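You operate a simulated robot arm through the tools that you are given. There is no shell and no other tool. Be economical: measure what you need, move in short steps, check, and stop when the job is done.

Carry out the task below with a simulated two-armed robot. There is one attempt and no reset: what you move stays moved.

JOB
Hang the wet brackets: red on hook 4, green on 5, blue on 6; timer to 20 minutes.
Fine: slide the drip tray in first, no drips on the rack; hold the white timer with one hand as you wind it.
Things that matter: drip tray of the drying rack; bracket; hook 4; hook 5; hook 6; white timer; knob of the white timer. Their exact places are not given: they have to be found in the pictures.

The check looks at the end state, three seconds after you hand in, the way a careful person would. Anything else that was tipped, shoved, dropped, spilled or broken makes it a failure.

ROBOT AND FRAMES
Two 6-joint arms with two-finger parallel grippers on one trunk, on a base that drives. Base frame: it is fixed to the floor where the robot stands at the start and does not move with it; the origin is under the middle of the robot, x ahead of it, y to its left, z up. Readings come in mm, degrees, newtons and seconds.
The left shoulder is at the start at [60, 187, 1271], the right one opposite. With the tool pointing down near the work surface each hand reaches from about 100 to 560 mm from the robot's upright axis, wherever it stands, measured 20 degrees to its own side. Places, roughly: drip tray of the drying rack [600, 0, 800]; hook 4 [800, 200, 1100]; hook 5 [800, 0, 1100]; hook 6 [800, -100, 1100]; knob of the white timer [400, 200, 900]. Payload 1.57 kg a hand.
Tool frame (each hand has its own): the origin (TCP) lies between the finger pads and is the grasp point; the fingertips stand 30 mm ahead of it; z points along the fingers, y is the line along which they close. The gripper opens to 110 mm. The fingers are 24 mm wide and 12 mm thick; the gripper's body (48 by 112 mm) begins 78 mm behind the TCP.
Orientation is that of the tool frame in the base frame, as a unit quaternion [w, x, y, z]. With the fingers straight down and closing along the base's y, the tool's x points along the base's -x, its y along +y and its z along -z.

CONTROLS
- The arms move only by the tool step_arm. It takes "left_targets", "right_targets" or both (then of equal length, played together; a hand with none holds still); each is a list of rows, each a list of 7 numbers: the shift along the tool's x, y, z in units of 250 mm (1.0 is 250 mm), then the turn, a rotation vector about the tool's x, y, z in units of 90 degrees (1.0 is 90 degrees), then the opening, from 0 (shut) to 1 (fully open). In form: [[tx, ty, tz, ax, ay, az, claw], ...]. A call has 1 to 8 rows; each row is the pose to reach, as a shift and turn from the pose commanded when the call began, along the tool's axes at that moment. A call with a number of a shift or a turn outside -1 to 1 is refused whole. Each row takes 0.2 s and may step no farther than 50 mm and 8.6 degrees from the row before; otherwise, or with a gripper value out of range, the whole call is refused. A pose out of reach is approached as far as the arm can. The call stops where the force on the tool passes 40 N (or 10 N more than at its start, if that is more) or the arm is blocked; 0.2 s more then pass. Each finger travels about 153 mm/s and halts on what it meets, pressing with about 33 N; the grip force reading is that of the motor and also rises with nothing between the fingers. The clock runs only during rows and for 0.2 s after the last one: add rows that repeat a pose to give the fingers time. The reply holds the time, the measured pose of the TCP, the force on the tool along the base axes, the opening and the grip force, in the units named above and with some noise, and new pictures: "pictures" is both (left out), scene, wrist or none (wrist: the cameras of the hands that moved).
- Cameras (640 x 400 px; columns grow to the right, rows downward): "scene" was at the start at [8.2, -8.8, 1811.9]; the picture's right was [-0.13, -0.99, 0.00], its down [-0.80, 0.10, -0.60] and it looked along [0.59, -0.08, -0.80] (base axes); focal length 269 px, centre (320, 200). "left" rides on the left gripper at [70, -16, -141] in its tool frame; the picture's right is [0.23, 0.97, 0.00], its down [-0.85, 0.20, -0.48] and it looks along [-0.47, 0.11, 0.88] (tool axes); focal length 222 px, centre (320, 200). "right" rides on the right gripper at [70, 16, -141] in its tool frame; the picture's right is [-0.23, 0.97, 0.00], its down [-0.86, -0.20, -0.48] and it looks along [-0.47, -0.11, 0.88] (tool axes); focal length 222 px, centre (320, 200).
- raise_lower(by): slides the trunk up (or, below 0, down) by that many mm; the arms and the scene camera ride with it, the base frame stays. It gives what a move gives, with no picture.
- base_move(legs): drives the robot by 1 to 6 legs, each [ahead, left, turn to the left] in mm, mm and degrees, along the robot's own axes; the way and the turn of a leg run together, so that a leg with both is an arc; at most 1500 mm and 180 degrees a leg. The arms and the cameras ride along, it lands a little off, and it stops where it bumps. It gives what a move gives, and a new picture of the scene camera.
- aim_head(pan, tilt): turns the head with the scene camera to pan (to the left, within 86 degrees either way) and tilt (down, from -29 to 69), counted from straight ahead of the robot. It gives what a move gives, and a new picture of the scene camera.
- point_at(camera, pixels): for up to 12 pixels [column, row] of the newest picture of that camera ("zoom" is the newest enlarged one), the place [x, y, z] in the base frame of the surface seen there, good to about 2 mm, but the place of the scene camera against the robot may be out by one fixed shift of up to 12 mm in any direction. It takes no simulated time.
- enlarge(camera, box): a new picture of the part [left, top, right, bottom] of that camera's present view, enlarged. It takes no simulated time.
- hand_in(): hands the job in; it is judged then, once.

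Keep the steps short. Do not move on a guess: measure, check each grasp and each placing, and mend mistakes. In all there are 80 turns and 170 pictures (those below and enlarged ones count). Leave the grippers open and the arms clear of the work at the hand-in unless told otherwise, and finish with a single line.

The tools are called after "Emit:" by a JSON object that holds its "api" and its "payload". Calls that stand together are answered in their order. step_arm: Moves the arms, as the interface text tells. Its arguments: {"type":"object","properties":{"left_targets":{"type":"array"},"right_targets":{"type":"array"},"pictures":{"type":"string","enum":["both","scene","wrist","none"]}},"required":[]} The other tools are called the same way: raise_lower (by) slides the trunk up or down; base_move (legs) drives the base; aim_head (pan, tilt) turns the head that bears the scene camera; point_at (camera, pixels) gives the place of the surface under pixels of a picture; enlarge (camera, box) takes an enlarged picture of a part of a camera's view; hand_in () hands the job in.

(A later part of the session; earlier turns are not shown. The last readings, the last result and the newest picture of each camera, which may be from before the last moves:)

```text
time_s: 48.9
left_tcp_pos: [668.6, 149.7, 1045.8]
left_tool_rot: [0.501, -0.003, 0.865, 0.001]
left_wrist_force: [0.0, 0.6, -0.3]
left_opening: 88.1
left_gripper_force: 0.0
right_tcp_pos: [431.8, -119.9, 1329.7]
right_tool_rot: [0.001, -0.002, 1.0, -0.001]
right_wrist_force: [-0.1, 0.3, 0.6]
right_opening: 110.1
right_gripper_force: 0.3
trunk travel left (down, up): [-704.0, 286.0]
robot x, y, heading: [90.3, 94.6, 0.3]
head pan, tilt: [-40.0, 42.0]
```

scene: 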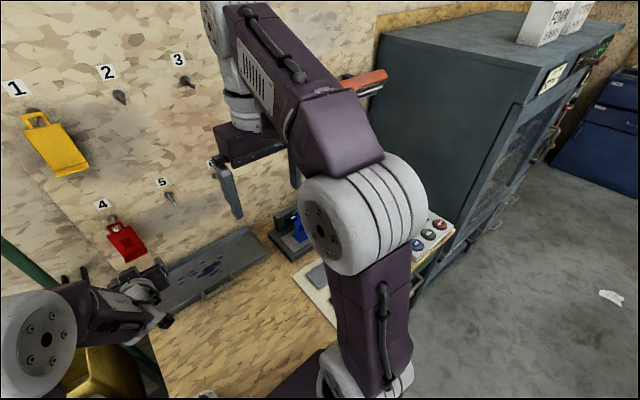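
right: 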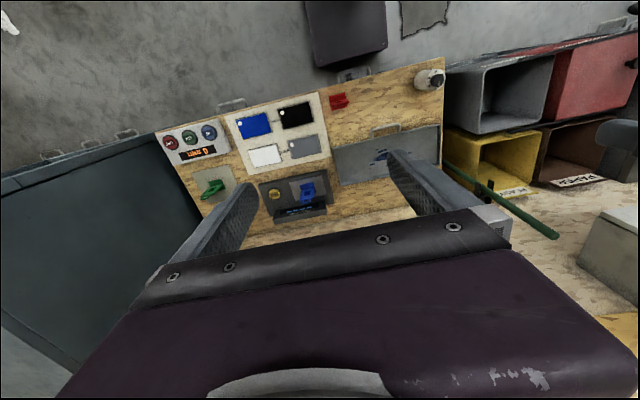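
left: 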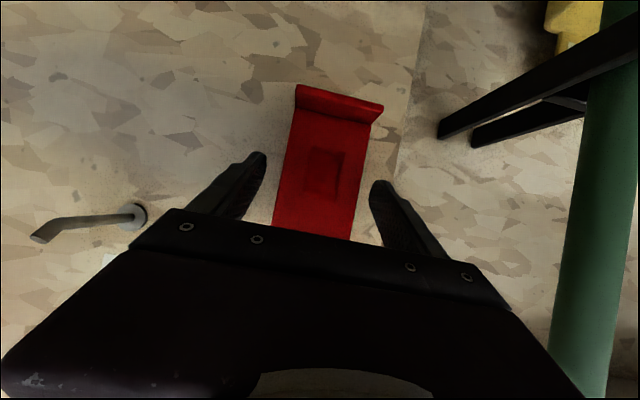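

Emit:
{"api": "point_at", "payload": {"camera": "scene", "pixels": [[524, 95], [510, 105], [490, 190], [430, 290], [470, 70], [385, 40], [390, 120], [370, 85], [355, 80], [120, 240], [440, 232]]}}

Emit:
{"api": "enlarge", "payload": {"camera": "scene", "box": [80, 190, 180, 270]}}

```text
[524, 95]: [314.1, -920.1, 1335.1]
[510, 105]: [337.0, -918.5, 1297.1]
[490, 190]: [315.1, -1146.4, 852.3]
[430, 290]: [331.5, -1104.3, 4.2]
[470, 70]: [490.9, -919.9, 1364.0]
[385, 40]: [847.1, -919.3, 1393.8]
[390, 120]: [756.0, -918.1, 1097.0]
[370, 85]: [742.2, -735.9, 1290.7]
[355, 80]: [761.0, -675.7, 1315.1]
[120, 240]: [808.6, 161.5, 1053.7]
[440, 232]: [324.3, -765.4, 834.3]
```

```text
5.00 times, centred on (130, 230) of scene
```

zoom: 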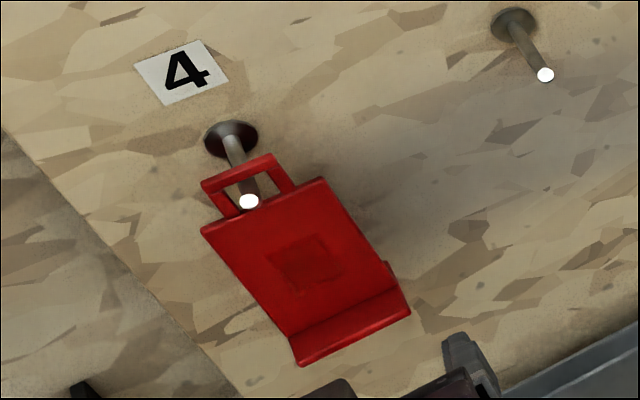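

The cabinet side is at y≈-919 from x=314 back, so blue's area is safe. I'll drive back 97 mm and right 488 mm, lower the trunk 105 mm, and look with the wrist camera.

Emit:
{"api": "base_move", "payload": {"legs": [[-97, 0, 0], [0, -488, 0]]}}

Emit:
{"api": "raise_lower", "payload": {"by": -105}}

Emit:
{"api": "step_arm", "payload": {"left_targets": [[0, 0, 0, 0, 0, 0, 0.8]], "pictures": "wrist"}}

Emit:
{"api": "enlarge", "payload": {"camera": "left", "box": [200, 20, 440, 260]}}

```text
time_s: 52.5
left_tcp_pos: [571.4, -336.1, 1047.8]
left_tool_rot: [0.502, -0.002, 0.865, 0.0]
left_wrist_force: [0.3, -0.3, -0.3]
left_opening: 88.0
left_gripper_force: 0.0
right_tcp_pos: [334.0, -604.1, 1329.6]
right_tool_rot: [0.001, -0.001, 1.0, -0.001]
right_wrist_force: [-0.9, 0.6, -0.2]
right_opening: 109.8
right_gripper_force: 0.2
trunk travel left (down, up): [-704.0, 286.0]
robot x, y, heading: [-5.8, -390.5, 0.2]
head pan, tilt: [-40.0, 42.0]
```

scene: 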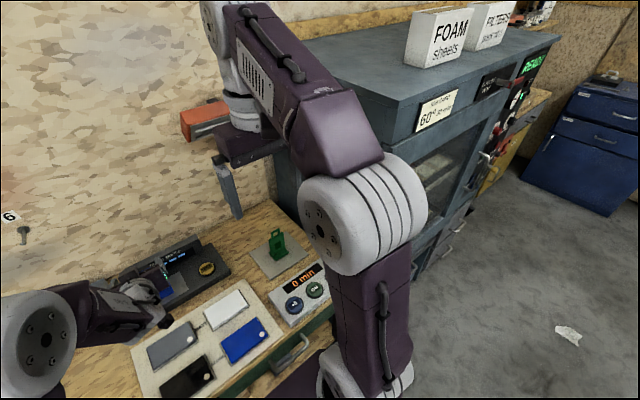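

```text
time_s: 53.9
left_tcp_pos: [571.3, -336.9, 943.1]
left_tool_rot: [0.501, -0.002, 0.865, 0.0]
left_wrist_force: [0.3, 0.5, 0.0]
left_opening: 88.0
left_gripper_force: 0.1
right_tcp_pos: [333.1, -604.9, 1223.8]
right_tool_rot: [0.001, -0.001, 1.0, -0.001]
right_wrist_force: [-0.7, 0.6, 0.1]
right_opening: 109.8
right_gripper_force: 0.1
trunk travel left (down, up): [-599.0, 391.0]
robot x, y, heading: [-11.8, -391.8, 0.0]
head pan, tilt: [-40.0, 42.0]
```

```text
time_s: 54.3
left_tcp_pos: [571.8, -336.4, 943.0]
left_tool_rot: [0.501, -0.002, 0.865, 0.0]
left_wrist_force: [-0.2, 0.3, -0.8]
left_opening: 88.3
left_gripper_force: 0.0
right_tcp_pos: [334.7, -605.2, 1224.6]
right_tool_rot: [0.001, -0.001, 1.0, 0.0]
right_wrist_force: [-0.8, -0.1, 0.0]
right_opening: 110.2
right_gripper_force: 0.0
trunk travel left (down, up): [-599.0, 391.0]
robot x, y, heading: [-5.1, -395.3, 0.3]
head pan, tilt: [-40.0, 42.0]
```

left: 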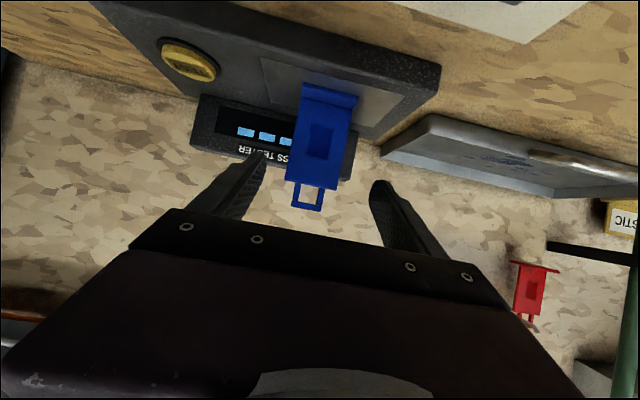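

```text
1.67 times, centred on (320, 140) of left
```

zoom: 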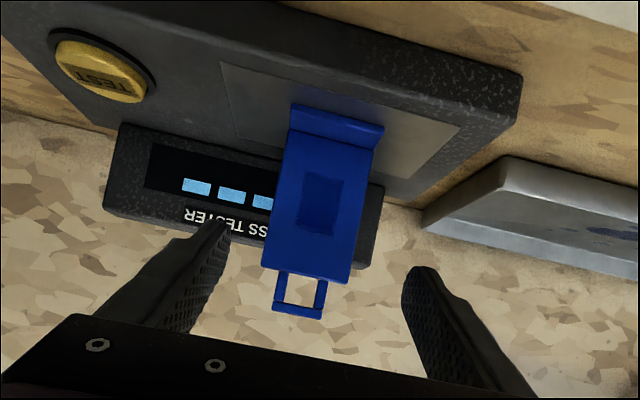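

The view matches the red case. I'll measure the blue plate's edges, the loop, and the hood behind it.

Emit:
{"api": "point_at", "payload": {"camera": "zoom", "pixels": [[266, 255], [350, 270], [283, 165], [370, 170], [275, 210], [360, 220], [318, 195], [297, 308], [295, 110], [380, 130], [240, 160], [380, 200]]}}

```text
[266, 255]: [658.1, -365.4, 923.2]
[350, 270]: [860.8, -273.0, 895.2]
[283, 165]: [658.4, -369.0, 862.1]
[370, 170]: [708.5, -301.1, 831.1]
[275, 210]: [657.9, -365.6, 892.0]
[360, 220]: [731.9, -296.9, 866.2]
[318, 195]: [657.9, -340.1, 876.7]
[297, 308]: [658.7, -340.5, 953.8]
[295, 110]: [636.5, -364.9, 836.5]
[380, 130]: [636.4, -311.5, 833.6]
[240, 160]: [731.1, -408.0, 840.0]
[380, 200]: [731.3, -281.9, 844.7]
```

The blue plate is at x=658, centred y≈-340, foot top z≈836, square to the hand. I'll advance 93 mm, close, and lift slightly.

Emit:
{"api": "step_arm", "payload": {"left_targets": [[-0.001, -0.014, 0.1, 0, 0, 0, 0.8], [-0.003, -0.014, 0.2, 0, 0, 0, 0.8], [-0.005, -0.014, 0.3, 0, 0, 0, 0.8], [-0.006, -0.014, 0.371, 0, 0, 0, 0.8], [-0.006, -0.014, 0.371, 0, 0, 0, 0.4], [-0.006, -0.014, 0.371, 0, 0, 0, 0.4], [-0.006, -0.014, 0.371, 0, 0, 0, 0.4], [-0.058, -0.014, 0.341, 0, 0, 0, 0.4]], "pictures": "wrist"}}

```text
time_s: 56.1
left_tcp_pos: [651.5, -341.5, 911.2]
left_tool_rot: [0.501, -0.001, 0.866, -0.001]
left_wrist_force: [0.0, 0.0, -1.9]
left_opening: 59.7
left_gripper_force: 33.4
right_tcp_pos: [333.9, -605.9, 1224.9]
right_tool_rot: [0.001, -0.001, 1.0, -0.001]
right_wrist_force: [-1.2, 0.9, -0.2]
right_opening: 110.2
right_gripper_force: 0.1
trunk travel left (down, up): [-599.0, 391.0]
robot x, y, heading: [-5.0, -388.2, 0.1]
head pan, tilt: [-40.0, 42.0]
```

left: 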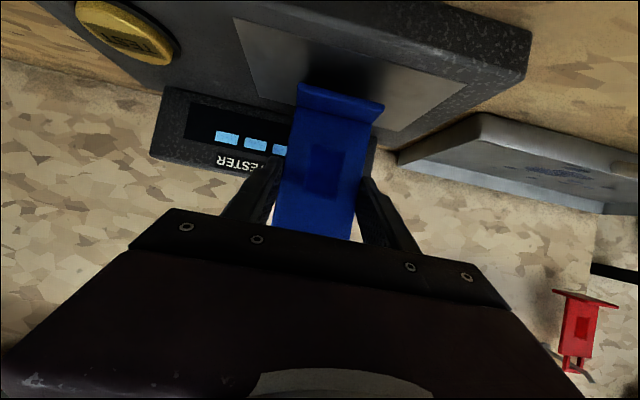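

Blue is gripped (opening 59.7). I'll raise the trunk 149 mm, drive left 193 and ahead 85, and look ahead again.

Emit:
{"api": "raise_lower", "payload": {"by": 149}}

Emit:
{"api": "base_move", "payload": {"legs": [[0, 193, 0], [85, 0, 0]]}}

Emit:
{"api": "aim_head", "payload": {"pan": 0, "tilt": 48}}

```text
time_s: 57.8
left_tcp_pos: [650.9, -340.6, 1061.0]
left_tool_rot: [0.501, -0.002, 0.865, 0.0]
left_wrist_force: [-0.5, 0.5, -2.5]
left_opening: 59.5
left_gripper_force: 32.9
right_tcp_pos: [334.3, -603.9, 1373.5]
right_tool_rot: [0.001, 0.0, 1.0, -0.001]
right_wrist_force: [0.8, 0.3, -0.4]
right_opening: 110.0
right_gripper_force: 0.2
trunk travel left (down, up): [-748.0, 242.0]
robot x, y, heading: [-10.9, -388.7, 0.4]
head pan, tilt: [-40.0, 42.0]
```

```text
time_s: 60.1
left_tcp_pos: [733.1, -146.9, 1062.8]
left_tool_rot: [0.502, -0.001, 0.865, -0.001]
left_wrist_force: [0.0, -0.1, -3.0]
left_opening: 59.8
left_gripper_force: 33.2
right_tcp_pos: [415.3, -411.7, 1373.8]
right_tool_rot: [0.001, -0.001, 1.0, -0.001]
right_wrist_force: [-0.9, -0.2, -0.8]
right_opening: 110.2
right_gripper_force: 0.0
trunk travel left (down, up): [-748.0, 242.0]
robot x, y, heading: [78.8, -200.2, 0.3]
head pan, tilt: [-40.0, 42.0]
```

scene: 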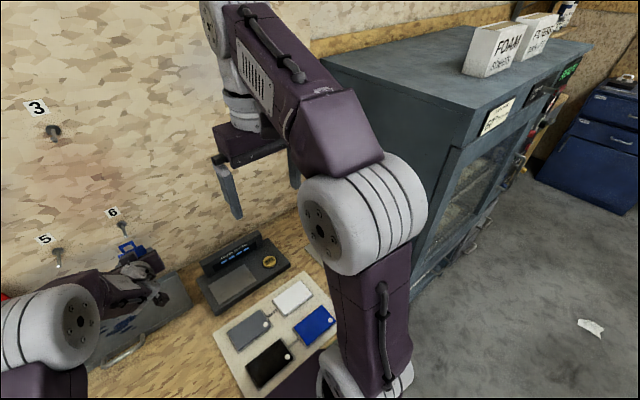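

```text
time_s: 61.1
left_tcp_pos: [734.1, -145.8, 1061.0]
left_tool_rot: [0.502, -0.001, 0.865, 0.0]
left_wrist_force: [1.2, -0.4, -3.1]
left_opening: 59.7
left_gripper_force: 32.9
right_tcp_pos: [418.3, -412.8, 1373.8]
right_tool_rot: [0.001, -0.001, 1.0, 0.0]
right_wrist_force: [0.2, -0.2, -0.3]
right_opening: 110.0
right_gripper_force: 0.1
trunk travel left (down, up): [-748.0, 242.0]
robot x, y, heading: [79.0, -200.5, 0.1]
head pan, tilt: [0.0, 48.0]
```

scene: 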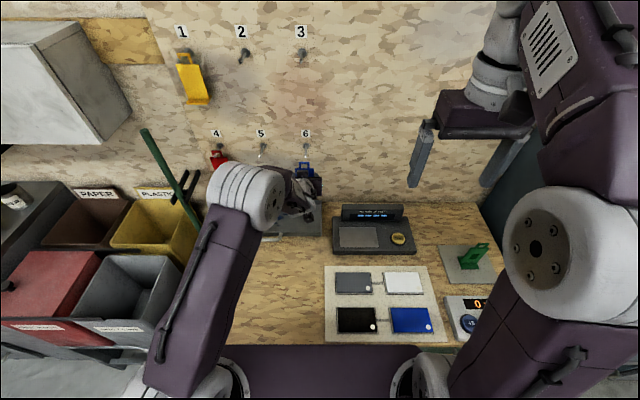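

Emit:
{"api": "enlarge", "payload": {"camera": "scene", "box": [270, 125, 350, 205]}}

```text
5.00 times, centred on (310, 165) of scene
```

zoom: 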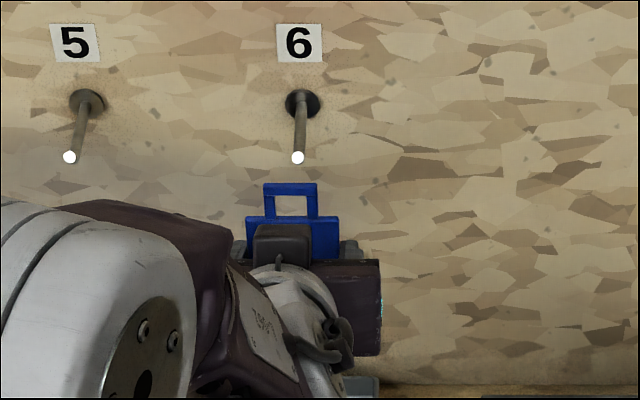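

Emit:
{"api": "point_at", "payload": {"camera": "zoom", "pixels": [[290, 189], [268, 205], [313, 205], [252, 222], [334, 222], [297, 157], [299, 130], [301, 112], [69, 157]]}}

```text
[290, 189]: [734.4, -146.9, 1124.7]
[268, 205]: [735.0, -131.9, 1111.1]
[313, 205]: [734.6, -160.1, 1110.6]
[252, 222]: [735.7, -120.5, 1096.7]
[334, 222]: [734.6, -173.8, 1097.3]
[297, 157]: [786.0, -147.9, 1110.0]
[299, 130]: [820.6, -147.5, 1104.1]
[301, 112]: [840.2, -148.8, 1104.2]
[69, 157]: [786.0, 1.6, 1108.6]
```

The loop hole is at y≈-146.5, z≈1097–1120, and the pin at y≈-148, tip z≈1109. I'll shift 1.5 mm right and advance 76 mm over the pin.

Emit:
{"api": "step_arm", "payload": {"left_targets": [[0, -0.006, 0, 0, 0, 0, 0.4], [-0.03, -0.006, 0.052, 0, 0, 0, 0.4], [-0.06, -0.006, 0.104, 0, 0, 0, 0.4], [-0.09, -0.006, 0.156, 0, 0, 0, 0.4], [-0.12, -0.006, 0.208, 0, 0, 0, 0.4], [-0.152, -0.006, 0.263, 0, 0, 0, 0.4], [-0.152, -0.006, 0.263, 0, 0, 0, 0.4]], "pictures": "none"}}

Emit:
{"api": "enlarge", "payload": {"camera": "scene", "box": [270, 125, 350, 205]}}

```text
time_s: 62.8
left_tcp_pos: [812.8, -149.2, 1058.3]
left_tool_rot: [0.5, -0.001, 0.866, 0.0]
left_wrist_force: [0.6, 0.0, -6.8]
left_opening: 59.7
left_gripper_force: 33.0
right_tcp_pos: [419.8, -411.6, 1372.6]
right_tool_rot: [0.0, -0.002, 1.0, -0.001]
right_wrist_force: [0.0, -0.2, 0.3]
right_opening: 109.8
right_gripper_force: 0.1
trunk travel left (down, up): [-748.0, 242.0]
robot x, y, heading: [77.7, -197.1, 0.1]
head pan, tilt: [0.0, 48.0]
```

```text
5.00 times, centred on (310, 165) of scene
```

zoom: 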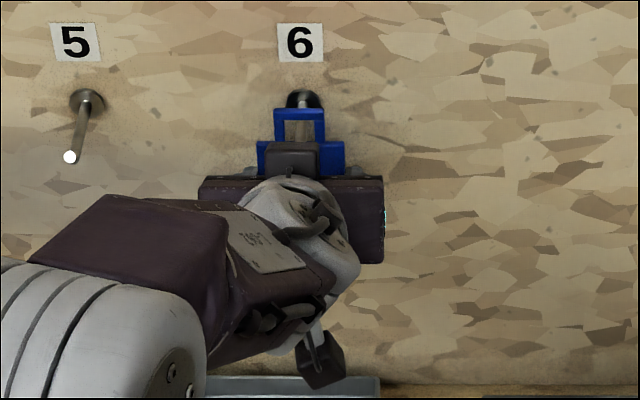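

The pin is inside the loop. I'll lower 13 mm onto it, then check.

Emit:
{"api": "step_arm", "payload": {"left_targets": [[0.014, 0, 0.008, 0, 0, 0, 0.4], [0.028, 0, 0.016, 0, 0, 0, 0.4], [0.038, 0, 0.022, 0, 0, 0, 0.4], [0.045, 0, 0.026, 0, 0, 0, 0.4]], "pictures": "none"}}

Emit:
{"api": "enlarge", "payload": {"camera": "scene", "box": [280, 130, 340, 180]}}

```text
time_s: 63.8
left_tcp_pos: [810.8, -148.1, 1046.3]
left_tool_rot: [0.502, -0.002, 0.865, 0.001]
left_wrist_force: [0.5, 0.0, -3.8]
left_opening: 59.7
left_gripper_force: 33.3
right_tcp_pos: [418.4, -412.0, 1374.0]
right_tool_rot: [0.001, -0.001, 1.0, -0.001]
right_wrist_force: [-1.1, 0.5, -0.2]
right_opening: 110.1
right_gripper_force: 0.1
trunk travel left (down, up): [-748.0, 242.0]
robot x, y, heading: [75.3, -199.7, 0.1]
head pan, tilt: [0.0, 48.0]
```

```text
8.00 times, centred on (310, 155) of scene
```

zoom: 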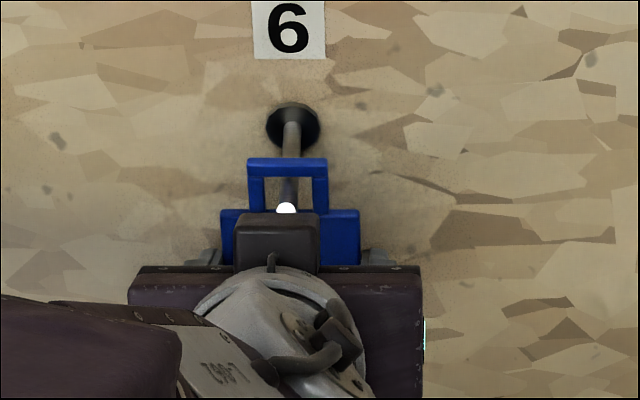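

The pin tip shows inside the loop. I'll lower 3 mm more and open the fingers.

Emit:
{"api": "step_arm", "payload": {"left_targets": [[0.007, 0, 0.004, 0, 0, 0, 0.4], [0.0104, 0, 0.006, 0, 0, 0, 0.4], [0.0104, 0, 0.006, 0, 0, 0, 0.6], [0.0104, 0, 0.006, 0, 0, 0, 0.8], [0.0104, 0, 0.006, 0, 0, 0, 0.8]], "pictures": "wrist"}}

Emit:
{"api": "enlarge", "payload": {"camera": "scene", "box": [280, 130, 340, 180]}}

```text
time_s: 65.0
left_tcp_pos: [811.5, -148.6, 1044.3]
left_tool_rot: [0.501, -0.002, 0.866, 0.0]
left_wrist_force: [-0.7, 0.4, 0.5]
left_opening: 87.8
left_gripper_force: 0.0
right_tcp_pos: [418.6, -411.6, 1373.6]
right_tool_rot: [0.001, -0.002, 1.0, -0.001]
right_wrist_force: [0.3, -0.4, -0.1]
right_opening: 110.1
right_gripper_force: 0.1
trunk travel left (down, up): [-748.0, 242.0]
robot x, y, heading: [78.0, -201.1, 0.4]
head pan, tilt: [0.0, 48.0]
```

left: 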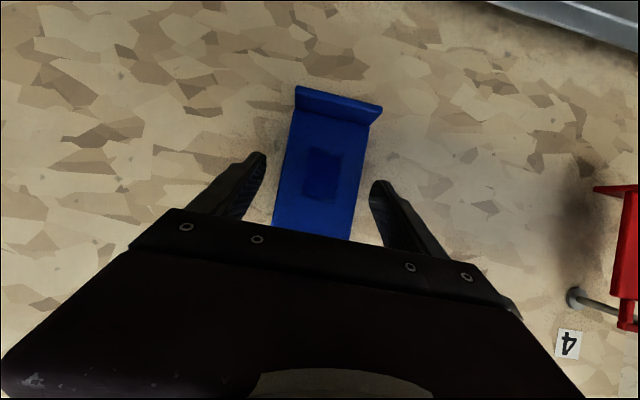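

```text
8.00 times, centred on (310, 155) of scene
```

zoom: 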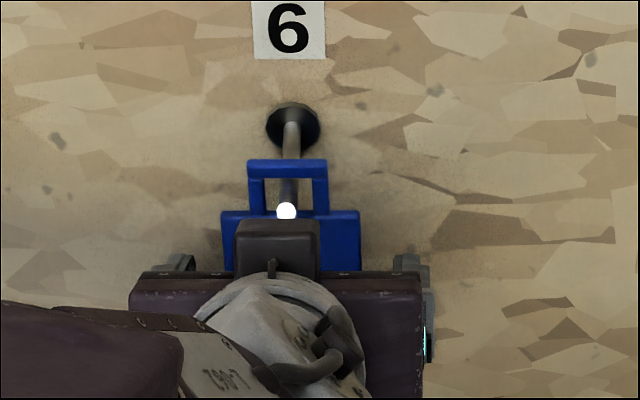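

Blue hangs free on hook 6. I'll withdraw straight back.

Emit:
{"api": "step_arm", "payload": {"left_targets": [[0.04, 0, -0.069, 0, 0, 0, 0.8], [0.12, 0, -0.208, 0, 0, 0, 0.8], [0.2, 0, -0.346, 0, 0, 0, 0.8], [0.28, 0, -0.485, 0, 0, 0, 0.8]], "pictures": "scene"}}

Emit:
{"api": "enlarge", "payload": {"camera": "scene", "box": [435, 225, 505, 285]}}

Emit:
{"api": "point_at", "payload": {"camera": "zoom", "pixels": [[300, 190], [380, 220], [340, 220], [320, 300], [230, 300], [320, 160], [450, 170], [420, 180], [260, 330], [200, 360]]}}

```text
time_s: 66.0
left_tcp_pos: [671.4, -149.4, 1045.6]
left_tool_rot: [0.502, -0.002, 0.865, 0.0]
left_wrist_force: [-0.1, -0.3, 0.9]
left_opening: 88.2
left_gripper_force: 0.0
right_tcp_pos: [416.5, -411.9, 1374.0]
right_tool_rot: [0.002, -0.002, 1.0, -0.001]
right_wrist_force: [0.1, -0.3, 0.1]
right_opening: 110.1
right_gripper_force: 0.1
trunk travel left (down, up): [-748.0, 242.0]
robot x, y, heading: [79.1, -201.0, 0.1]
head pan, tilt: [0.0, 48.0]
```

scene: 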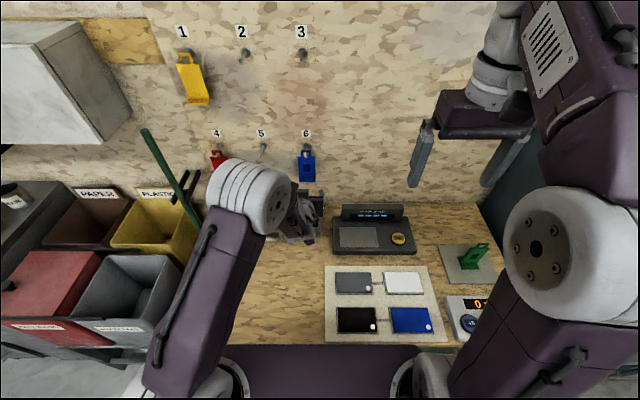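

```text
6.67 times, centred on (470, 255) of scene
```

zoom: 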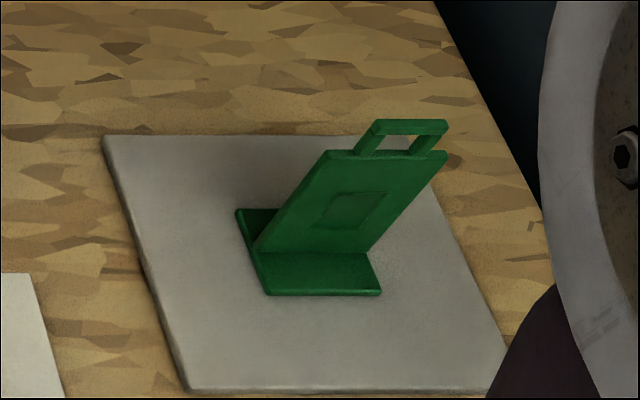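

```text
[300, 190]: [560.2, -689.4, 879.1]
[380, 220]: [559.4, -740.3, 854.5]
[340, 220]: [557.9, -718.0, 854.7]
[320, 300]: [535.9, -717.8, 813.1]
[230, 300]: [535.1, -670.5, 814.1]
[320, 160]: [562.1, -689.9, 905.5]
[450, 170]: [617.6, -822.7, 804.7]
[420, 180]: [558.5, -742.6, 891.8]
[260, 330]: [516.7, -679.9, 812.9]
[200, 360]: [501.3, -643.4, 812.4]
```

Blue hangs well. Green also faces straight back (x≈559 at both edges, centred y≈-717, on a thin mat). I'll raise the arm 45 mm and shift it in 70 mm, drive back 197 and right 498, then lower the trunk 170.

Emit:
{"api": "step_arm", "payload": {"left_targets": [[-0.052, -0.093, -0.03, 0, 0, 0, 0.8], [-0.104, -0.186, -0.06, 0, 0, 0, 0.8], [-0.156, -0.28, -0.09, 0, 0, 0, 0.8]], "pictures": "none"}}

Emit:
{"api": "base_move", "payload": {"legs": [[-197, 0, 0], [0, -498, 0]]}}

Emit:
{"api": "raise_lower", "payload": {"by": -165}}

Emit:
{"api": "step_arm", "payload": {"left_targets": [[0, 0, 0, 0, 0, 0, 0.8]], "pictures": "wrist"}}

Emit:
{"api": "enlarge", "payload": {"camera": "left", "box": [200, 20, 440, 260]}}

```text
time_s: 66.8
left_tcp_pos: [670.7, -219.6, 1089.7]
left_tool_rot: [0.501, -0.002, 0.866, 0.001]
left_wrist_force: [0.2, -0.2, 0.0]
left_opening: 88.2
left_gripper_force: 0.0
right_tcp_pos: [417.2, -411.8, 1372.9]
right_tool_rot: [0.001, -0.003, 1.0, -0.001]
right_wrist_force: [-0.2, 1.0, -0.2]
right_opening: 110.2
right_gripper_force: 0.1
trunk travel left (down, up): [-748.0, 242.0]
robot x, y, heading: [78.2, -198.4, 0.1]
head pan, tilt: [0.0, 48.0]
```

```text
time_s: 70.9
left_tcp_pos: [472.8, -722.1, 1091.3]
left_tool_rot: [0.502, 0.0, 0.865, -0.002]
left_wrist_force: [-0.9, -0.6, 0.0]
left_opening: 88.2
left_gripper_force: 0.1
right_tcp_pos: [219.8, -912.9, 1373.3]
right_tool_rot: [0.001, 0.0, 1.0, -0.001]
right_wrist_force: [0.5, 0.2, -0.8]
right_opening: 110.1
right_gripper_force: 0.1
trunk travel left (down, up): [-748.0, 242.0]
robot x, y, heading: [-119.7, -699.8, 0.1]
head pan, tilt: [0.0, 48.0]
```

scene: 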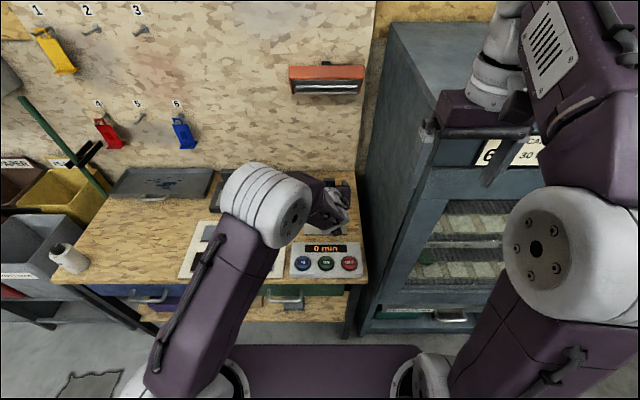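

```text
time_s: 72.8
left_tcp_pos: [473.2, -722.3, 925.0]
left_tool_rot: [0.501, 0.0, 0.865, -0.001]
left_wrist_force: [0.2, 0.0, 0.5]
left_opening: 88.3
left_gripper_force: 0.1
right_tcp_pos: [219.9, -913.8, 1208.6]
right_tool_rot: [0.0, 0.0, 1.0, -0.001]
right_wrist_force: [-0.5, 0.1, -0.2]
right_opening: 110.0
right_gripper_force: 0.0
trunk travel left (down, up): [-583.0, 407.0]
robot x, y, heading: [-121.3, -700.5, -0.1]
head pan, tilt: [0.0, 48.0]
```

```text
time_s: 73.2
left_tcp_pos: [473.4, -722.7, 925.0]
left_tool_rot: [0.501, 0.0, 0.865, -0.001]
left_wrist_force: [-0.2, 0.4, -0.3]
left_opening: 88.1
left_gripper_force: 0.0
right_tcp_pos: [220.0, -914.4, 1209.1]
right_tool_rot: [0.001, 0.0, 1.0, -0.001]
right_wrist_force: [-0.3, 0.1, 1.1]
right_opening: 110.0
right_gripper_force: 0.2
trunk travel left (down, up): [-583.0, 407.0]
robot x, y, heading: [-119.2, -700.5, 0.2]
head pan, tilt: [0.0, 48.0]
```

left: 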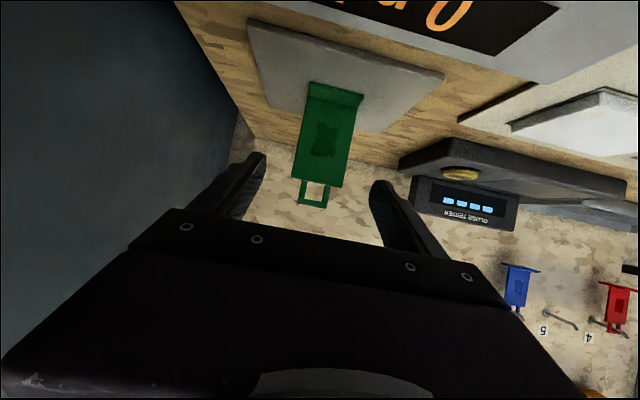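

```text
1.67 times, centred on (320, 140) of left
```

zoom: 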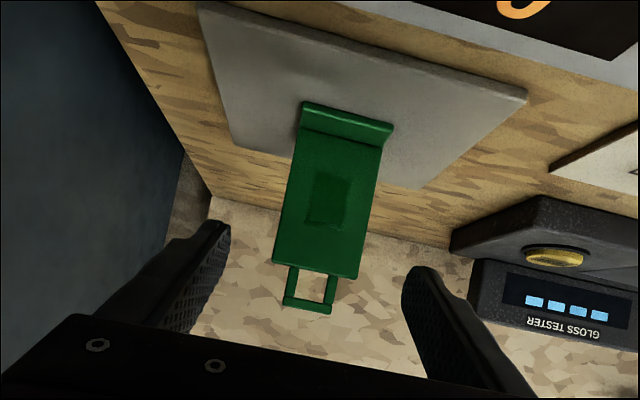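

Green is between the fingers in view. I'll measure it, and the top of the digital timer under the hand's path.

Emit:
{"api": "point_at", "payload": {"camera": "zoom", "pixels": [[276, 250], [350, 265], [295, 155], [375, 165], [285, 210], [365, 220], [325, 200], [307, 305], [302, 120], [390, 140], [560, 20], [430, 5]]}}

Emit:
{"api": "point_at", "payload": {"camera": "scene", "pixels": [[325, 248], [302, 263], [326, 263], [349, 263], [310, 273]]}}

```text
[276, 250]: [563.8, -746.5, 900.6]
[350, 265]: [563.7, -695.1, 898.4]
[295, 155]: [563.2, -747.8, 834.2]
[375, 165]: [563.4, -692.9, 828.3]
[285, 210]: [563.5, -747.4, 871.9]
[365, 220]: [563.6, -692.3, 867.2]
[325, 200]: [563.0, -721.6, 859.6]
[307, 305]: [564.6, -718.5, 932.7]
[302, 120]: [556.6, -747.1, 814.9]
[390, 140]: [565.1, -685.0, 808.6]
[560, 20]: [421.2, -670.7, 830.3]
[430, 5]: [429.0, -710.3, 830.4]
```

```text
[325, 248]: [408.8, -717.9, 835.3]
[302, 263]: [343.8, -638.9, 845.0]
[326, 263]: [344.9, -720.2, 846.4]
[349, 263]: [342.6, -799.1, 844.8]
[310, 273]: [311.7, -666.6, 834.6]
```

Green: front x=563.5, centre y=-720, about 8 mm higher than red. I'll grip 6 mm higher on it, which keeps the camera well above the digital timer (top about 835–846). Advance, close, small lift.

Emit:
{"api": "step_arm", "payload": {"left_targets": [[-0.005, 0.011, 0.1, 0, 0, 0, 0.8], [-0.01, 0.011, 0.2, 0, 0, 0, 0.8], [-0.016, 0.011, 0.3, 0, 0, 0, 0.8], [-0.021, 0.011, 0.38, 0, 0, 0, 0.8], [-0.021, 0.011, 0.38, 0, 0, 0, 0.4], [-0.021, 0.011, 0.38, 0, 0, 0, 0.4], [-0.021, 0.011, 0.38, 0, 0, 0, 0.4], [-0.073, 0.011, 0.35, 0, 0, 0, 0.4]], "pictures": "wrist"}}

```text
time_s: 75.0
left_tcp_pos: [558.5, -720.7, 896.4]
left_tool_rot: [0.501, 0.0, 0.866, -0.002]
left_wrist_force: [-0.5, 0.7, -2.7]
left_opening: 59.7
left_gripper_force: 33.1
right_tcp_pos: [220.0, -913.3, 1208.9]
right_tool_rot: [0.0, 0.001, 1.0, 0.0]
right_wrist_force: [-0.8, 0.0, -0.5]
right_opening: 110.2
right_gripper_force: 0.1
trunk travel left (down, up): [-583.0, 407.0]
robot x, y, heading: [-117.2, -698.1, 0.3]
head pan, tilt: [0.0, 48.0]
```

left: 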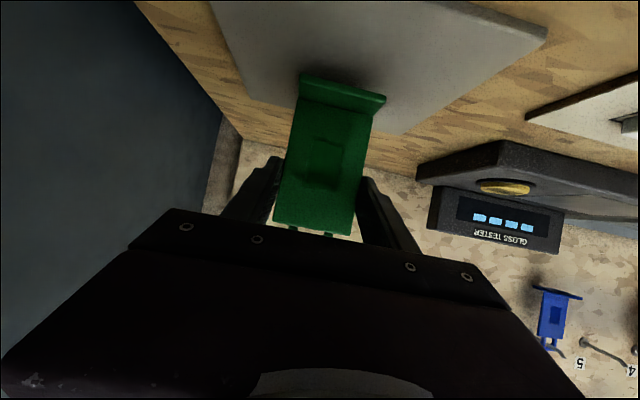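

Green is held. I'll raise the trunk 170 mm, bring the hand 45 mm back and 60 mm left, then drive left 661 and ahead 205.

Emit:
{"api": "raise_lower", "payload": {"by": 170}}

Emit:
{"api": "step_arm", "payload": {"left_targets": [[0.045, 0.12, -0.078, 0, 0, 0, 0.4], [0.09, 0.24, -0.156, 0, 0, 0, 0.4]], "pictures": "none"}}

Emit:
{"api": "base_move", "payload": {"legs": [[0, 661, 0], [205, 0, 0]]}}

Emit:
{"api": "enlarge", "payload": {"camera": "scene", "box": [260, 110, 360, 190]}}

```text
time_s: 76.9
left_tcp_pos: [558.6, -719.5, 1064.6]
left_tool_rot: [0.501, 0.0, 0.865, -0.001]
left_wrist_force: [-0.6, 0.0, -3.3]
left_opening: 59.8
left_gripper_force: 33.0
right_tcp_pos: [219.8, -912.7, 1379.1]
right_tool_rot: [0.0, 0.0, 1.0, -0.001]
right_wrist_force: [0.3, 0.7, -0.2]
right_opening: 110.0
right_gripper_force: 0.1
trunk travel left (down, up): [-753.0, 237.0]
robot x, y, heading: [-119.4, -700.6, -0.1]
head pan, tilt: [0.0, 48.0]
```

```text
time_s: 77.5
left_tcp_pos: [514.9, -661.3, 1065.8]
left_tool_rot: [0.501, 0.0, 0.865, -0.002]
left_wrist_force: [-0.1, 0.9, -3.0]
left_opening: 59.6
left_gripper_force: 33.2
right_tcp_pos: [218.7, -912.1, 1378.2]
right_tool_rot: [0.001, 0.0, 1.0, -0.001]
right_wrist_force: [-0.3, 0.5, -0.3]
right_opening: 109.8
right_gripper_force: 0.2
trunk travel left (down, up): [-753.0, 237.0]
robot x, y, heading: [-121.1, -700.2, 0.2]
head pan, tilt: [0.0, 48.0]
```

```text
time_s: 82.4
left_tcp_pos: [711.1, 4.6, 1065.8]
left_tool_rot: [0.501, -0.001, 0.866, -0.001]
left_wrist_force: [-0.1, -1.2, -2.5]
left_opening: 59.8
left_gripper_force: 32.6
right_tcp_pos: [417.9, -248.5, 1379.2]
right_tool_rot: [0.002, -0.002, 1.0, -0.001]
right_wrist_force: [-0.6, 0.2, -0.1]
right_opening: 110.2
right_gripper_force: 0.1
trunk travel left (down, up): [-753.0, 237.0]
robot x, y, heading: [80.9, -35.9, 0.4]
head pan, tilt: [0.0, 48.0]
```

scene: 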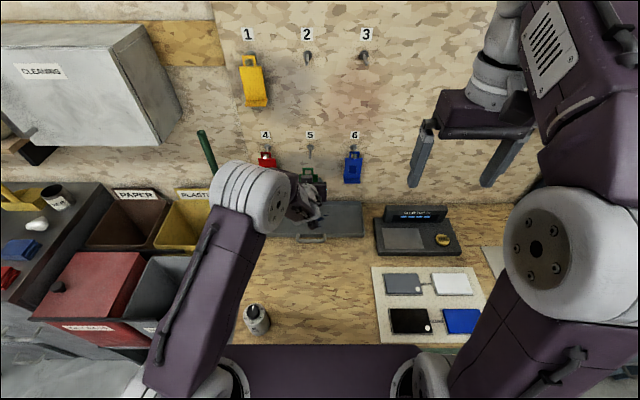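

```text
5.00 times, centred on (310, 150) of scene
```

zoom: 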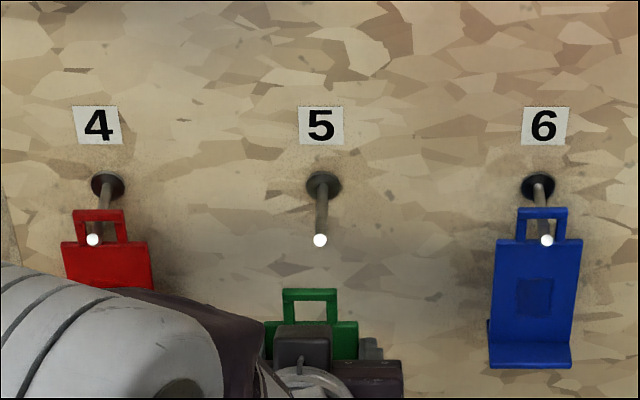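

Emit:
{"api": "point_at", "payload": {"camera": "zoom", "pixels": [[310, 294], [287, 308], [334, 308], [268, 327], [354, 327], [320, 240], [321, 212], [323, 200]]}}

```text
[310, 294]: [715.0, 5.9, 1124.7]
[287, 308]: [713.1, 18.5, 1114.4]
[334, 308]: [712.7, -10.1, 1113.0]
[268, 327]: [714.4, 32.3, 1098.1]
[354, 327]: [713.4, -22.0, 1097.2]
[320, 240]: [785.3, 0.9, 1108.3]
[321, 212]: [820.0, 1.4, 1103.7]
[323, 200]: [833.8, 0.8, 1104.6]
```

The loop is centred at y≈4.7, z≈1098–1120, and the pin at y≈1, tip z≈1108. I'll shift 3.7 mm right, 2 mm down, and advance 97 mm over the pin.

Emit:
{"api": "step_arm", "payload": {"left_targets": [[0.007, -0.015, 0.004, 0, 0, 0, 0.4], [-0.03, -0.015, 0.068, 0, 0, 0, 0.4], [-0.067, -0.015, 0.132, 0, 0, 0, 0.4], [-0.104, -0.015, 0.196, 0, 0, 0, 0.4], [-0.135, -0.015, 0.25, 0, 0, 0, 0.4], [-0.162, -0.015, 0.296, 0, 0, 0, 0.4], [-0.187, -0.015, 0.34, 0, 0, 0, 0.4], [-0.187, -0.015, 0.34, 0, 0, 0, 0.4]], "pictures": "none"}}

Emit:
{"api": "enlarge", "payload": {"camera": "scene", "box": [270, 125, 350, 190]}}

```text
time_s: 84.2
left_tcp_pos: [810.6, 2.9, 1063.0]
left_tool_rot: [0.501, -0.002, 0.866, 0.0]
left_wrist_force: [-1.2, 0.5, -3.3]
left_opening: 59.5
left_gripper_force: 32.8
right_tcp_pos: [419.4, -248.2, 1378.2]
right_tool_rot: [0.0, -0.002, 1.0, 0.0]
right_wrist_force: [0.8, 0.7, -0.2]
right_opening: 110.1
right_gripper_force: 0.1
trunk travel left (down, up): [-753.0, 237.0]
robot x, y, heading: [78.7, -33.2, 0.4]
head pan, tilt: [0.0, 48.0]
```

```text
6.15 times, centred on (310, 158) of scene
```

zoom: 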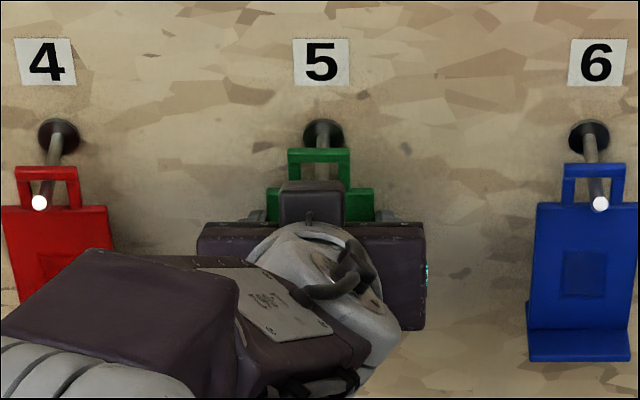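

The pin is in the loop. I'll lower 12 mm and check.

Emit:
{"api": "step_arm", "payload": {"left_targets": [[0.014, 0, 0.008, 0, 0, 0, 0.4], [0.028, 0, 0.016, 0, 0, 0, 0.4], [0.036, 0, 0.021, 0, 0, 0, 0.4], [0.042, 0, 0.024, 0, 0, 0, 0.4]], "pictures": "none"}}

Emit:
{"api": "enlarge", "payload": {"camera": "scene", "box": [280, 130, 340, 180]}}

```text
time_s: 85.2
left_tcp_pos: [810.9, 0.5, 1053.6]
left_tool_rot: [0.503, -0.001, 0.864, 0.0]
left_wrist_force: [2.2, -0.6, 2.1]
left_opening: 59.5
left_gripper_force: 32.9
right_tcp_pos: [419.6, -248.7, 1379.0]
right_tool_rot: [0.001, -0.001, 1.0, 0.0]
right_wrist_force: [0.4, -0.5, -0.6]
right_opening: 110.0
right_gripper_force: 0.1
trunk travel left (down, up): [-753.0, 237.0]
robot x, y, heading: [82.0, -34.6, 0.2]
head pan, tilt: [0.0, 48.0]
```

```text
8.00 times, centred on (310, 155) of scene
```

zoom: 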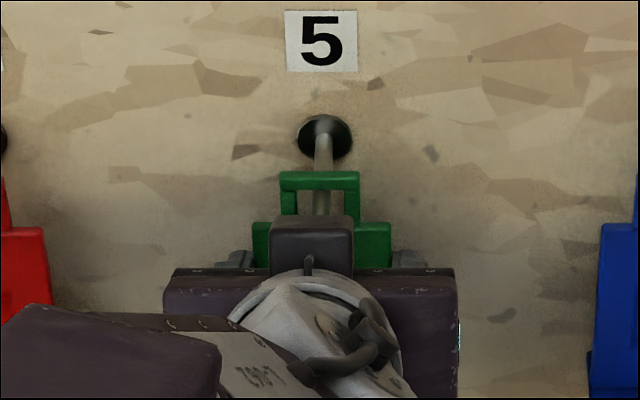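

The pin has taken the weight (force now +2 N). I'll open the fingers, pause, then withdraw straight back.

Emit:
{"api": "step_arm", "payload": {"left_targets": [[0, 0, 0, 0, 0, 0, 0.6], [0, 0, 0, 0, 0, 0, 0.8], [0, 0, 0, 0, 0, 0, 0.8], [0.04, 0, -0.069, 0, 0, 0, 0.8], [0.12, 0, -0.208, 0, 0, 0, 0.8], [0.2, 0, -0.346, 0, 0, 0, 0.8], [0.28, 0, -0.485, 0, 0, 0, 0.8]], "pictures": "scene"}}

Emit:
{"api": "enlarge", "payload": {"camera": "scene", "box": [250, 110, 370, 190]}}

Emit:
{"api": "enlarge", "payload": {"camera": "scene", "box": [230, 285, 290, 345]}}

```text
time_s: 86.8
left_tcp_pos: [670.4, 0.2, 1050.4]
left_tool_rot: [0.501, -0.003, 0.865, 0.0]
left_wrist_force: [-0.6, 0.4, 0.1]
left_opening: 88.0
left_gripper_force: 0.1
right_tcp_pos: [417.3, -249.2, 1379.7]
right_tool_rot: [0.001, -0.001, 1.0, 0.0]
right_wrist_force: [0.5, 0.5, 0.0]
right_opening: 109.9
right_gripper_force: 0.1
trunk travel left (down, up): [-753.0, 237.0]
robot x, y, heading: [79.5, -33.5, 0.3]
head pan, tilt: [0.0, 48.0]
```

scene: 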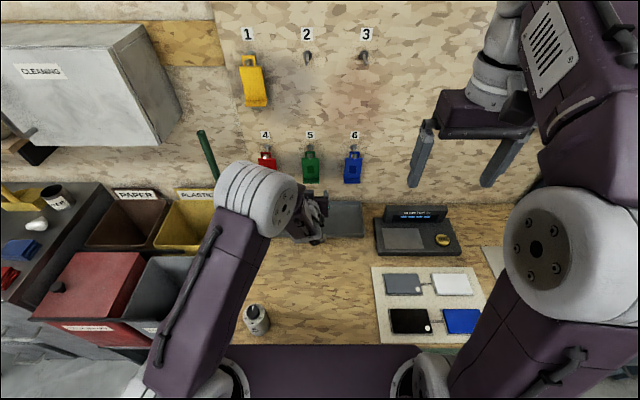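

```text
5.00 times, centred on (310, 150) of scene
```

zoom: 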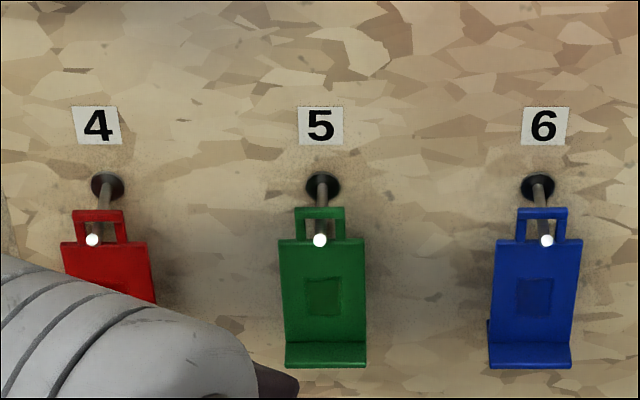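

```text
6.67 times, centred on (260, 315) of scene
```

zoom: 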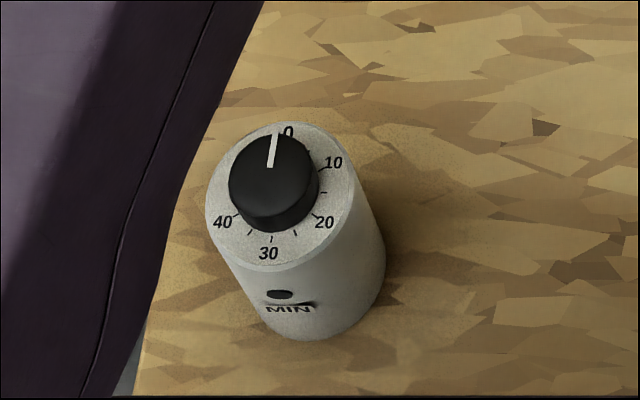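

All three brackets hang on their hooks. Now the white timer: I'll measure the knob, the dial numerals and the body in this enlarged picture.

Emit:
{"api": "point_at", "payload": {"camera": "zoom", "pixels": [[272, 138], [270, 165], [270, 185], [288, 131], [333, 162], [324, 222], [268, 253], [222, 222], [242, 185], [308, 165], [290, 325], [283, 220]]}}

Emit:
{"api": "point_at", "payload": {"camera": "zoom", "pixels": [[320, 171], [314, 212], [272, 236], [240, 213], [322, 192], [296, 231], [252, 230], [280, 295], [210, 200], [348, 180], [280, 125], [262, 268]]}}

```text
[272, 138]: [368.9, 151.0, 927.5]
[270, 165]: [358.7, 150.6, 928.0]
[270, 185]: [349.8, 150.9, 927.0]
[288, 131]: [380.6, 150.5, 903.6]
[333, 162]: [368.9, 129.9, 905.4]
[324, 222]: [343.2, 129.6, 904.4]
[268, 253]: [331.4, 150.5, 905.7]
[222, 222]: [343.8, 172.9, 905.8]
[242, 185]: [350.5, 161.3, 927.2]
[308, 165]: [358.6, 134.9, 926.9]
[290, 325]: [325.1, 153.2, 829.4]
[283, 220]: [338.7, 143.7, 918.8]
```

```text
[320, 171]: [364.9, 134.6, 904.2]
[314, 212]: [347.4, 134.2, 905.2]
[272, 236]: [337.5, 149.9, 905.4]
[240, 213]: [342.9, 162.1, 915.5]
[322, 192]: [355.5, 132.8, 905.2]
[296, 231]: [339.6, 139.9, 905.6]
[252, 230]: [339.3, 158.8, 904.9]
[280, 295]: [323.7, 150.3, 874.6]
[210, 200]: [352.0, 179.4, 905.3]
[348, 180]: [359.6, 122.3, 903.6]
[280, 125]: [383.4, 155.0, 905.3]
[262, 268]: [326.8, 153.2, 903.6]
```

The dial runs 0 at far side, 10/20 on the right, 30 near: 60° per 10 minutes, so 20 min is 120° clockwise from above. Knob centre ≈[358,151], top ≈925. The plan is for the left hand to hold the body from the left side while the right hand turns the knob from above. First I'll drive back 220 and left 184, then swing the left hand's heading.

Emit:
{"api": "base_move", "payload": {"legs": [[-220, 0, 0], [0, 184, 0]]}}

Emit:
{"api": "step_arm", "payload": {"left_targets": [[0.06, 0.05, -0.035, 0.072, 0, 0.0417, 1], [0.12, 0.1, -0.07, 0.144, 0, 0.0833, 1], [0.18, 0.15, -0.106, 0.2165, 0, 0.125, 1], [0.24, 0.2, -0.141, 0.2887, 0, 0.1667, 1], [0.3, 0.25, -0.177, 0.361, 0, 0.208, 1], [0.353, 0.304, -0.212, 0.433, 0, 0.25, 1]], "pictures": "none"}}

Emit:
{"api": "step_arm", "payload": {"left_targets": [[0, 0, 0, 0.072, 0, 0.0417, 1], [0, 0, 0, 0.144, 0, 0.0833, 1], [0, 0, 0, 0.2165, 0, 0.125, 1], [0, 0, 0, 0.2887, 0, 0.1667, 1], [0, 0, 0, 0.361, 0, 0.208, 1], [0, 0, 0, 0.433, 0, 0.25, 1]], "pictures": "both"}}

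```text
time_s: 89.6
left_tcp_pos: [451.1, 184.2, 1049.7]
left_tool_rot: [0.5, 0.002, 0.866, -0.001]
left_wrist_force: [-0.9, -0.7, -0.2]
left_opening: 88.2
left_gripper_force: 0.0
right_tcp_pos: [198.1, -63.8, 1377.6]
right_tool_rot: [0.001, 0.0, 1.0, 0.0]
right_wrist_force: [-0.3, 0.0, -0.4]
right_opening: 110.5
right_gripper_force: 0.1
trunk travel left (down, up): [-753.0, 237.0]
robot x, y, heading: [-144.8, 152.7, -0.2]
head pan, tilt: [0.0, 48.0]
```

scene: 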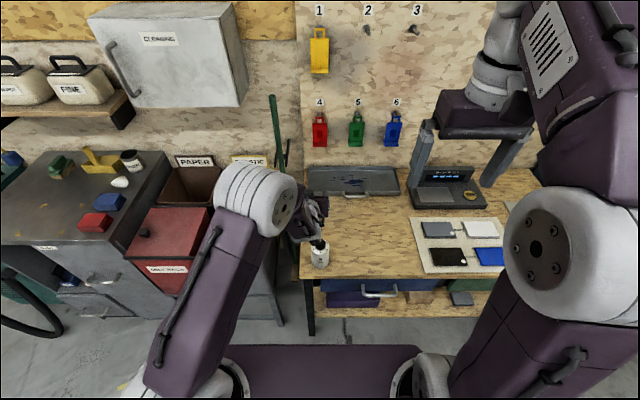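

```text
time_s: 91.0
left_tcp_pos: [225.6, 61.9, 1049.4]
left_tool_rot: [0.476, 0.316, 0.814, -0.102]
left_wrist_force: [-1.0, -0.1, 0.8]
left_opening: 109.7
left_gripper_force: 0.1
left hand out of reach, approached as far as the arm can: row 1, 2, 3, 4, 5, 6
right_tcp_pos: [193.0, -62.1, 1380.1]
right_tool_rot: [0.002, 0.001, 1.0, -0.002]
right_wrist_force: [-0.6, -0.4, 0.4]
right_opening: 110.0
right_gripper_force: 0.0
trunk travel left (down, up): [-753.0, 237.0]
robot x, y, heading: [-142.5, 153.3, 0.1]
head pan, tilt: [0.0, 48.0]
```

```text
time_s: 91.7
left_tcp_pos: [145.8, -7.9, 1062.4]
left_tool_rot: [0.447, 0.435, 0.766, -0.151]
left_wrist_force: [16.0, 4.7, 0.5]
left_opening: 110.1
left_gripper_force: 0.0
left hand out of reach, approached as far as the arm can: row 1, 2, 3
right_tcp_pos: [196.0, -60.7, 1378.8]
right_tool_rot: [0.001, 0.001, 1.0, -0.001]
right_wrist_force: [0.2, 0.0, -0.8]
right_opening: 110.0
right_gripper_force: 0.2
trunk travel left (down, up): [-753.0, 237.0]
robot x, y, heading: [-141.4, 155.2, -0.0]
head pan, tilt: [0.0, 48.0]
stopped in row 3 (left hand): the force on the tool passed its limit (the readings are from after the stop); the commanded pose is now the measured one
```

scene: 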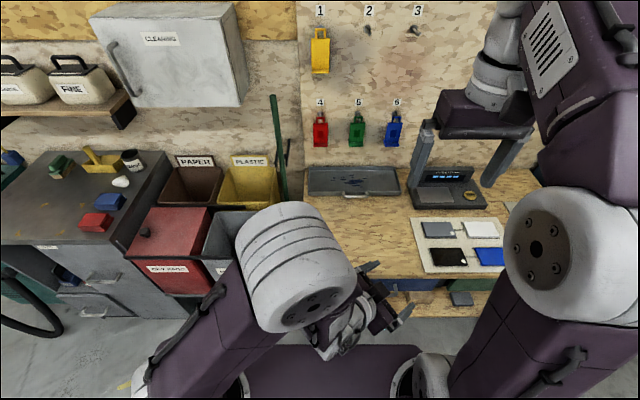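
left: 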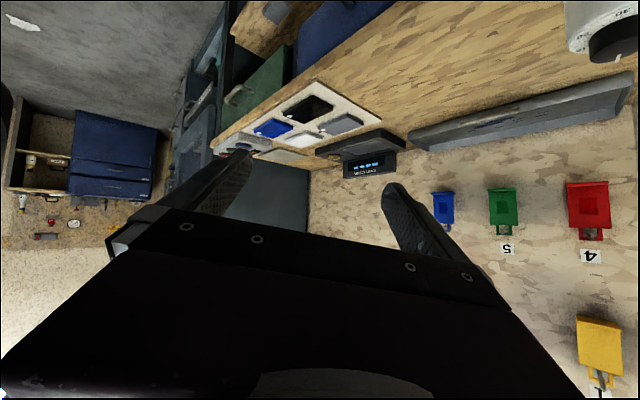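

The left wrist can't point inward; it folded back and touched the robot's own trunk lightly. The timer still stands upright in the wrist view. I'll unfold the left hand toward a plain downward pose at [300,120,1200]. New plan: right hand holds from the front, left hand turns the knob from above.

Emit:
{"api": "step_arm", "payload": {"left_targets": [[-0.039, 0.109, -0.035, -0.021, 0.062, -0.06, 1], [-0.078, 0.219, -0.07, -0.042, 0.124, -0.12, 1], [-0.117, 0.328, -0.106, -0.063, 0.185, -0.181, 1], [-0.157, 0.438, -0.141, -0.084, 0.247, -0.241, 1], [-0.196, 0.547, -0.176, -0.105, 0.309, -0.301, 1], [-0.235, 0.656, -0.212, -0.125, 0.371, -0.361, 1], [-0.274, 0.766, -0.247, -0.146, 0.433, -0.421, 1], [-0.313, 0.875, -0.282, -0.167, 0.494, -0.482, 1]], "pictures": "both"}}

```text
time_s: 93.5
left_tcp_pos: [305.3, 120.0, 1197.1]
left_tool_rot: [0.093, 0.094, 0.991, -0.034]
left_wrist_force: [1.0, -0.5, 0.5]
left_opening: 109.9
left_gripper_force: 0.0
left hand out of reach, approached as far as the arm can: row 4, 5
right_tcp_pos: [199.7, -62.0, 1378.1]
right_tool_rot: [0.0, 0.001, 1.0, -0.001]
right_wrist_force: [-0.2, 0.1, -0.2]
right_opening: 109.8
right_gripper_force: 0.0
trunk travel left (down, up): [-753.0, 237.0]
robot x, y, heading: [-140.2, 154.4, 0.1]
head pan, tilt: [0.0, 48.0]
```

scene: 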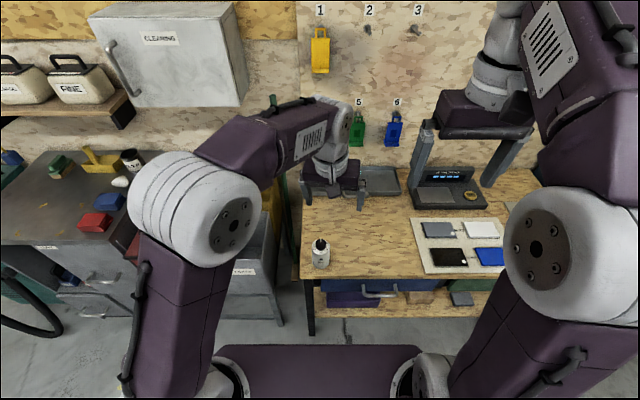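
left: 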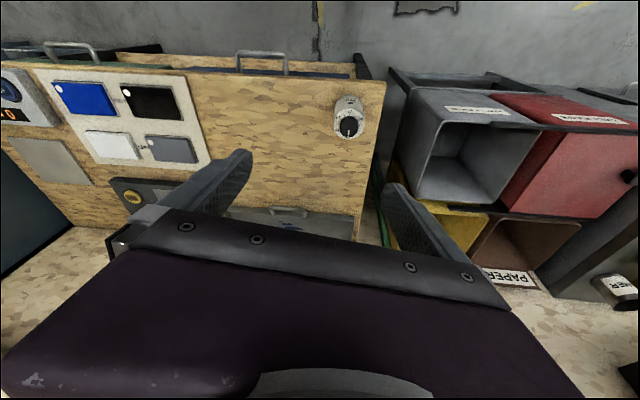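

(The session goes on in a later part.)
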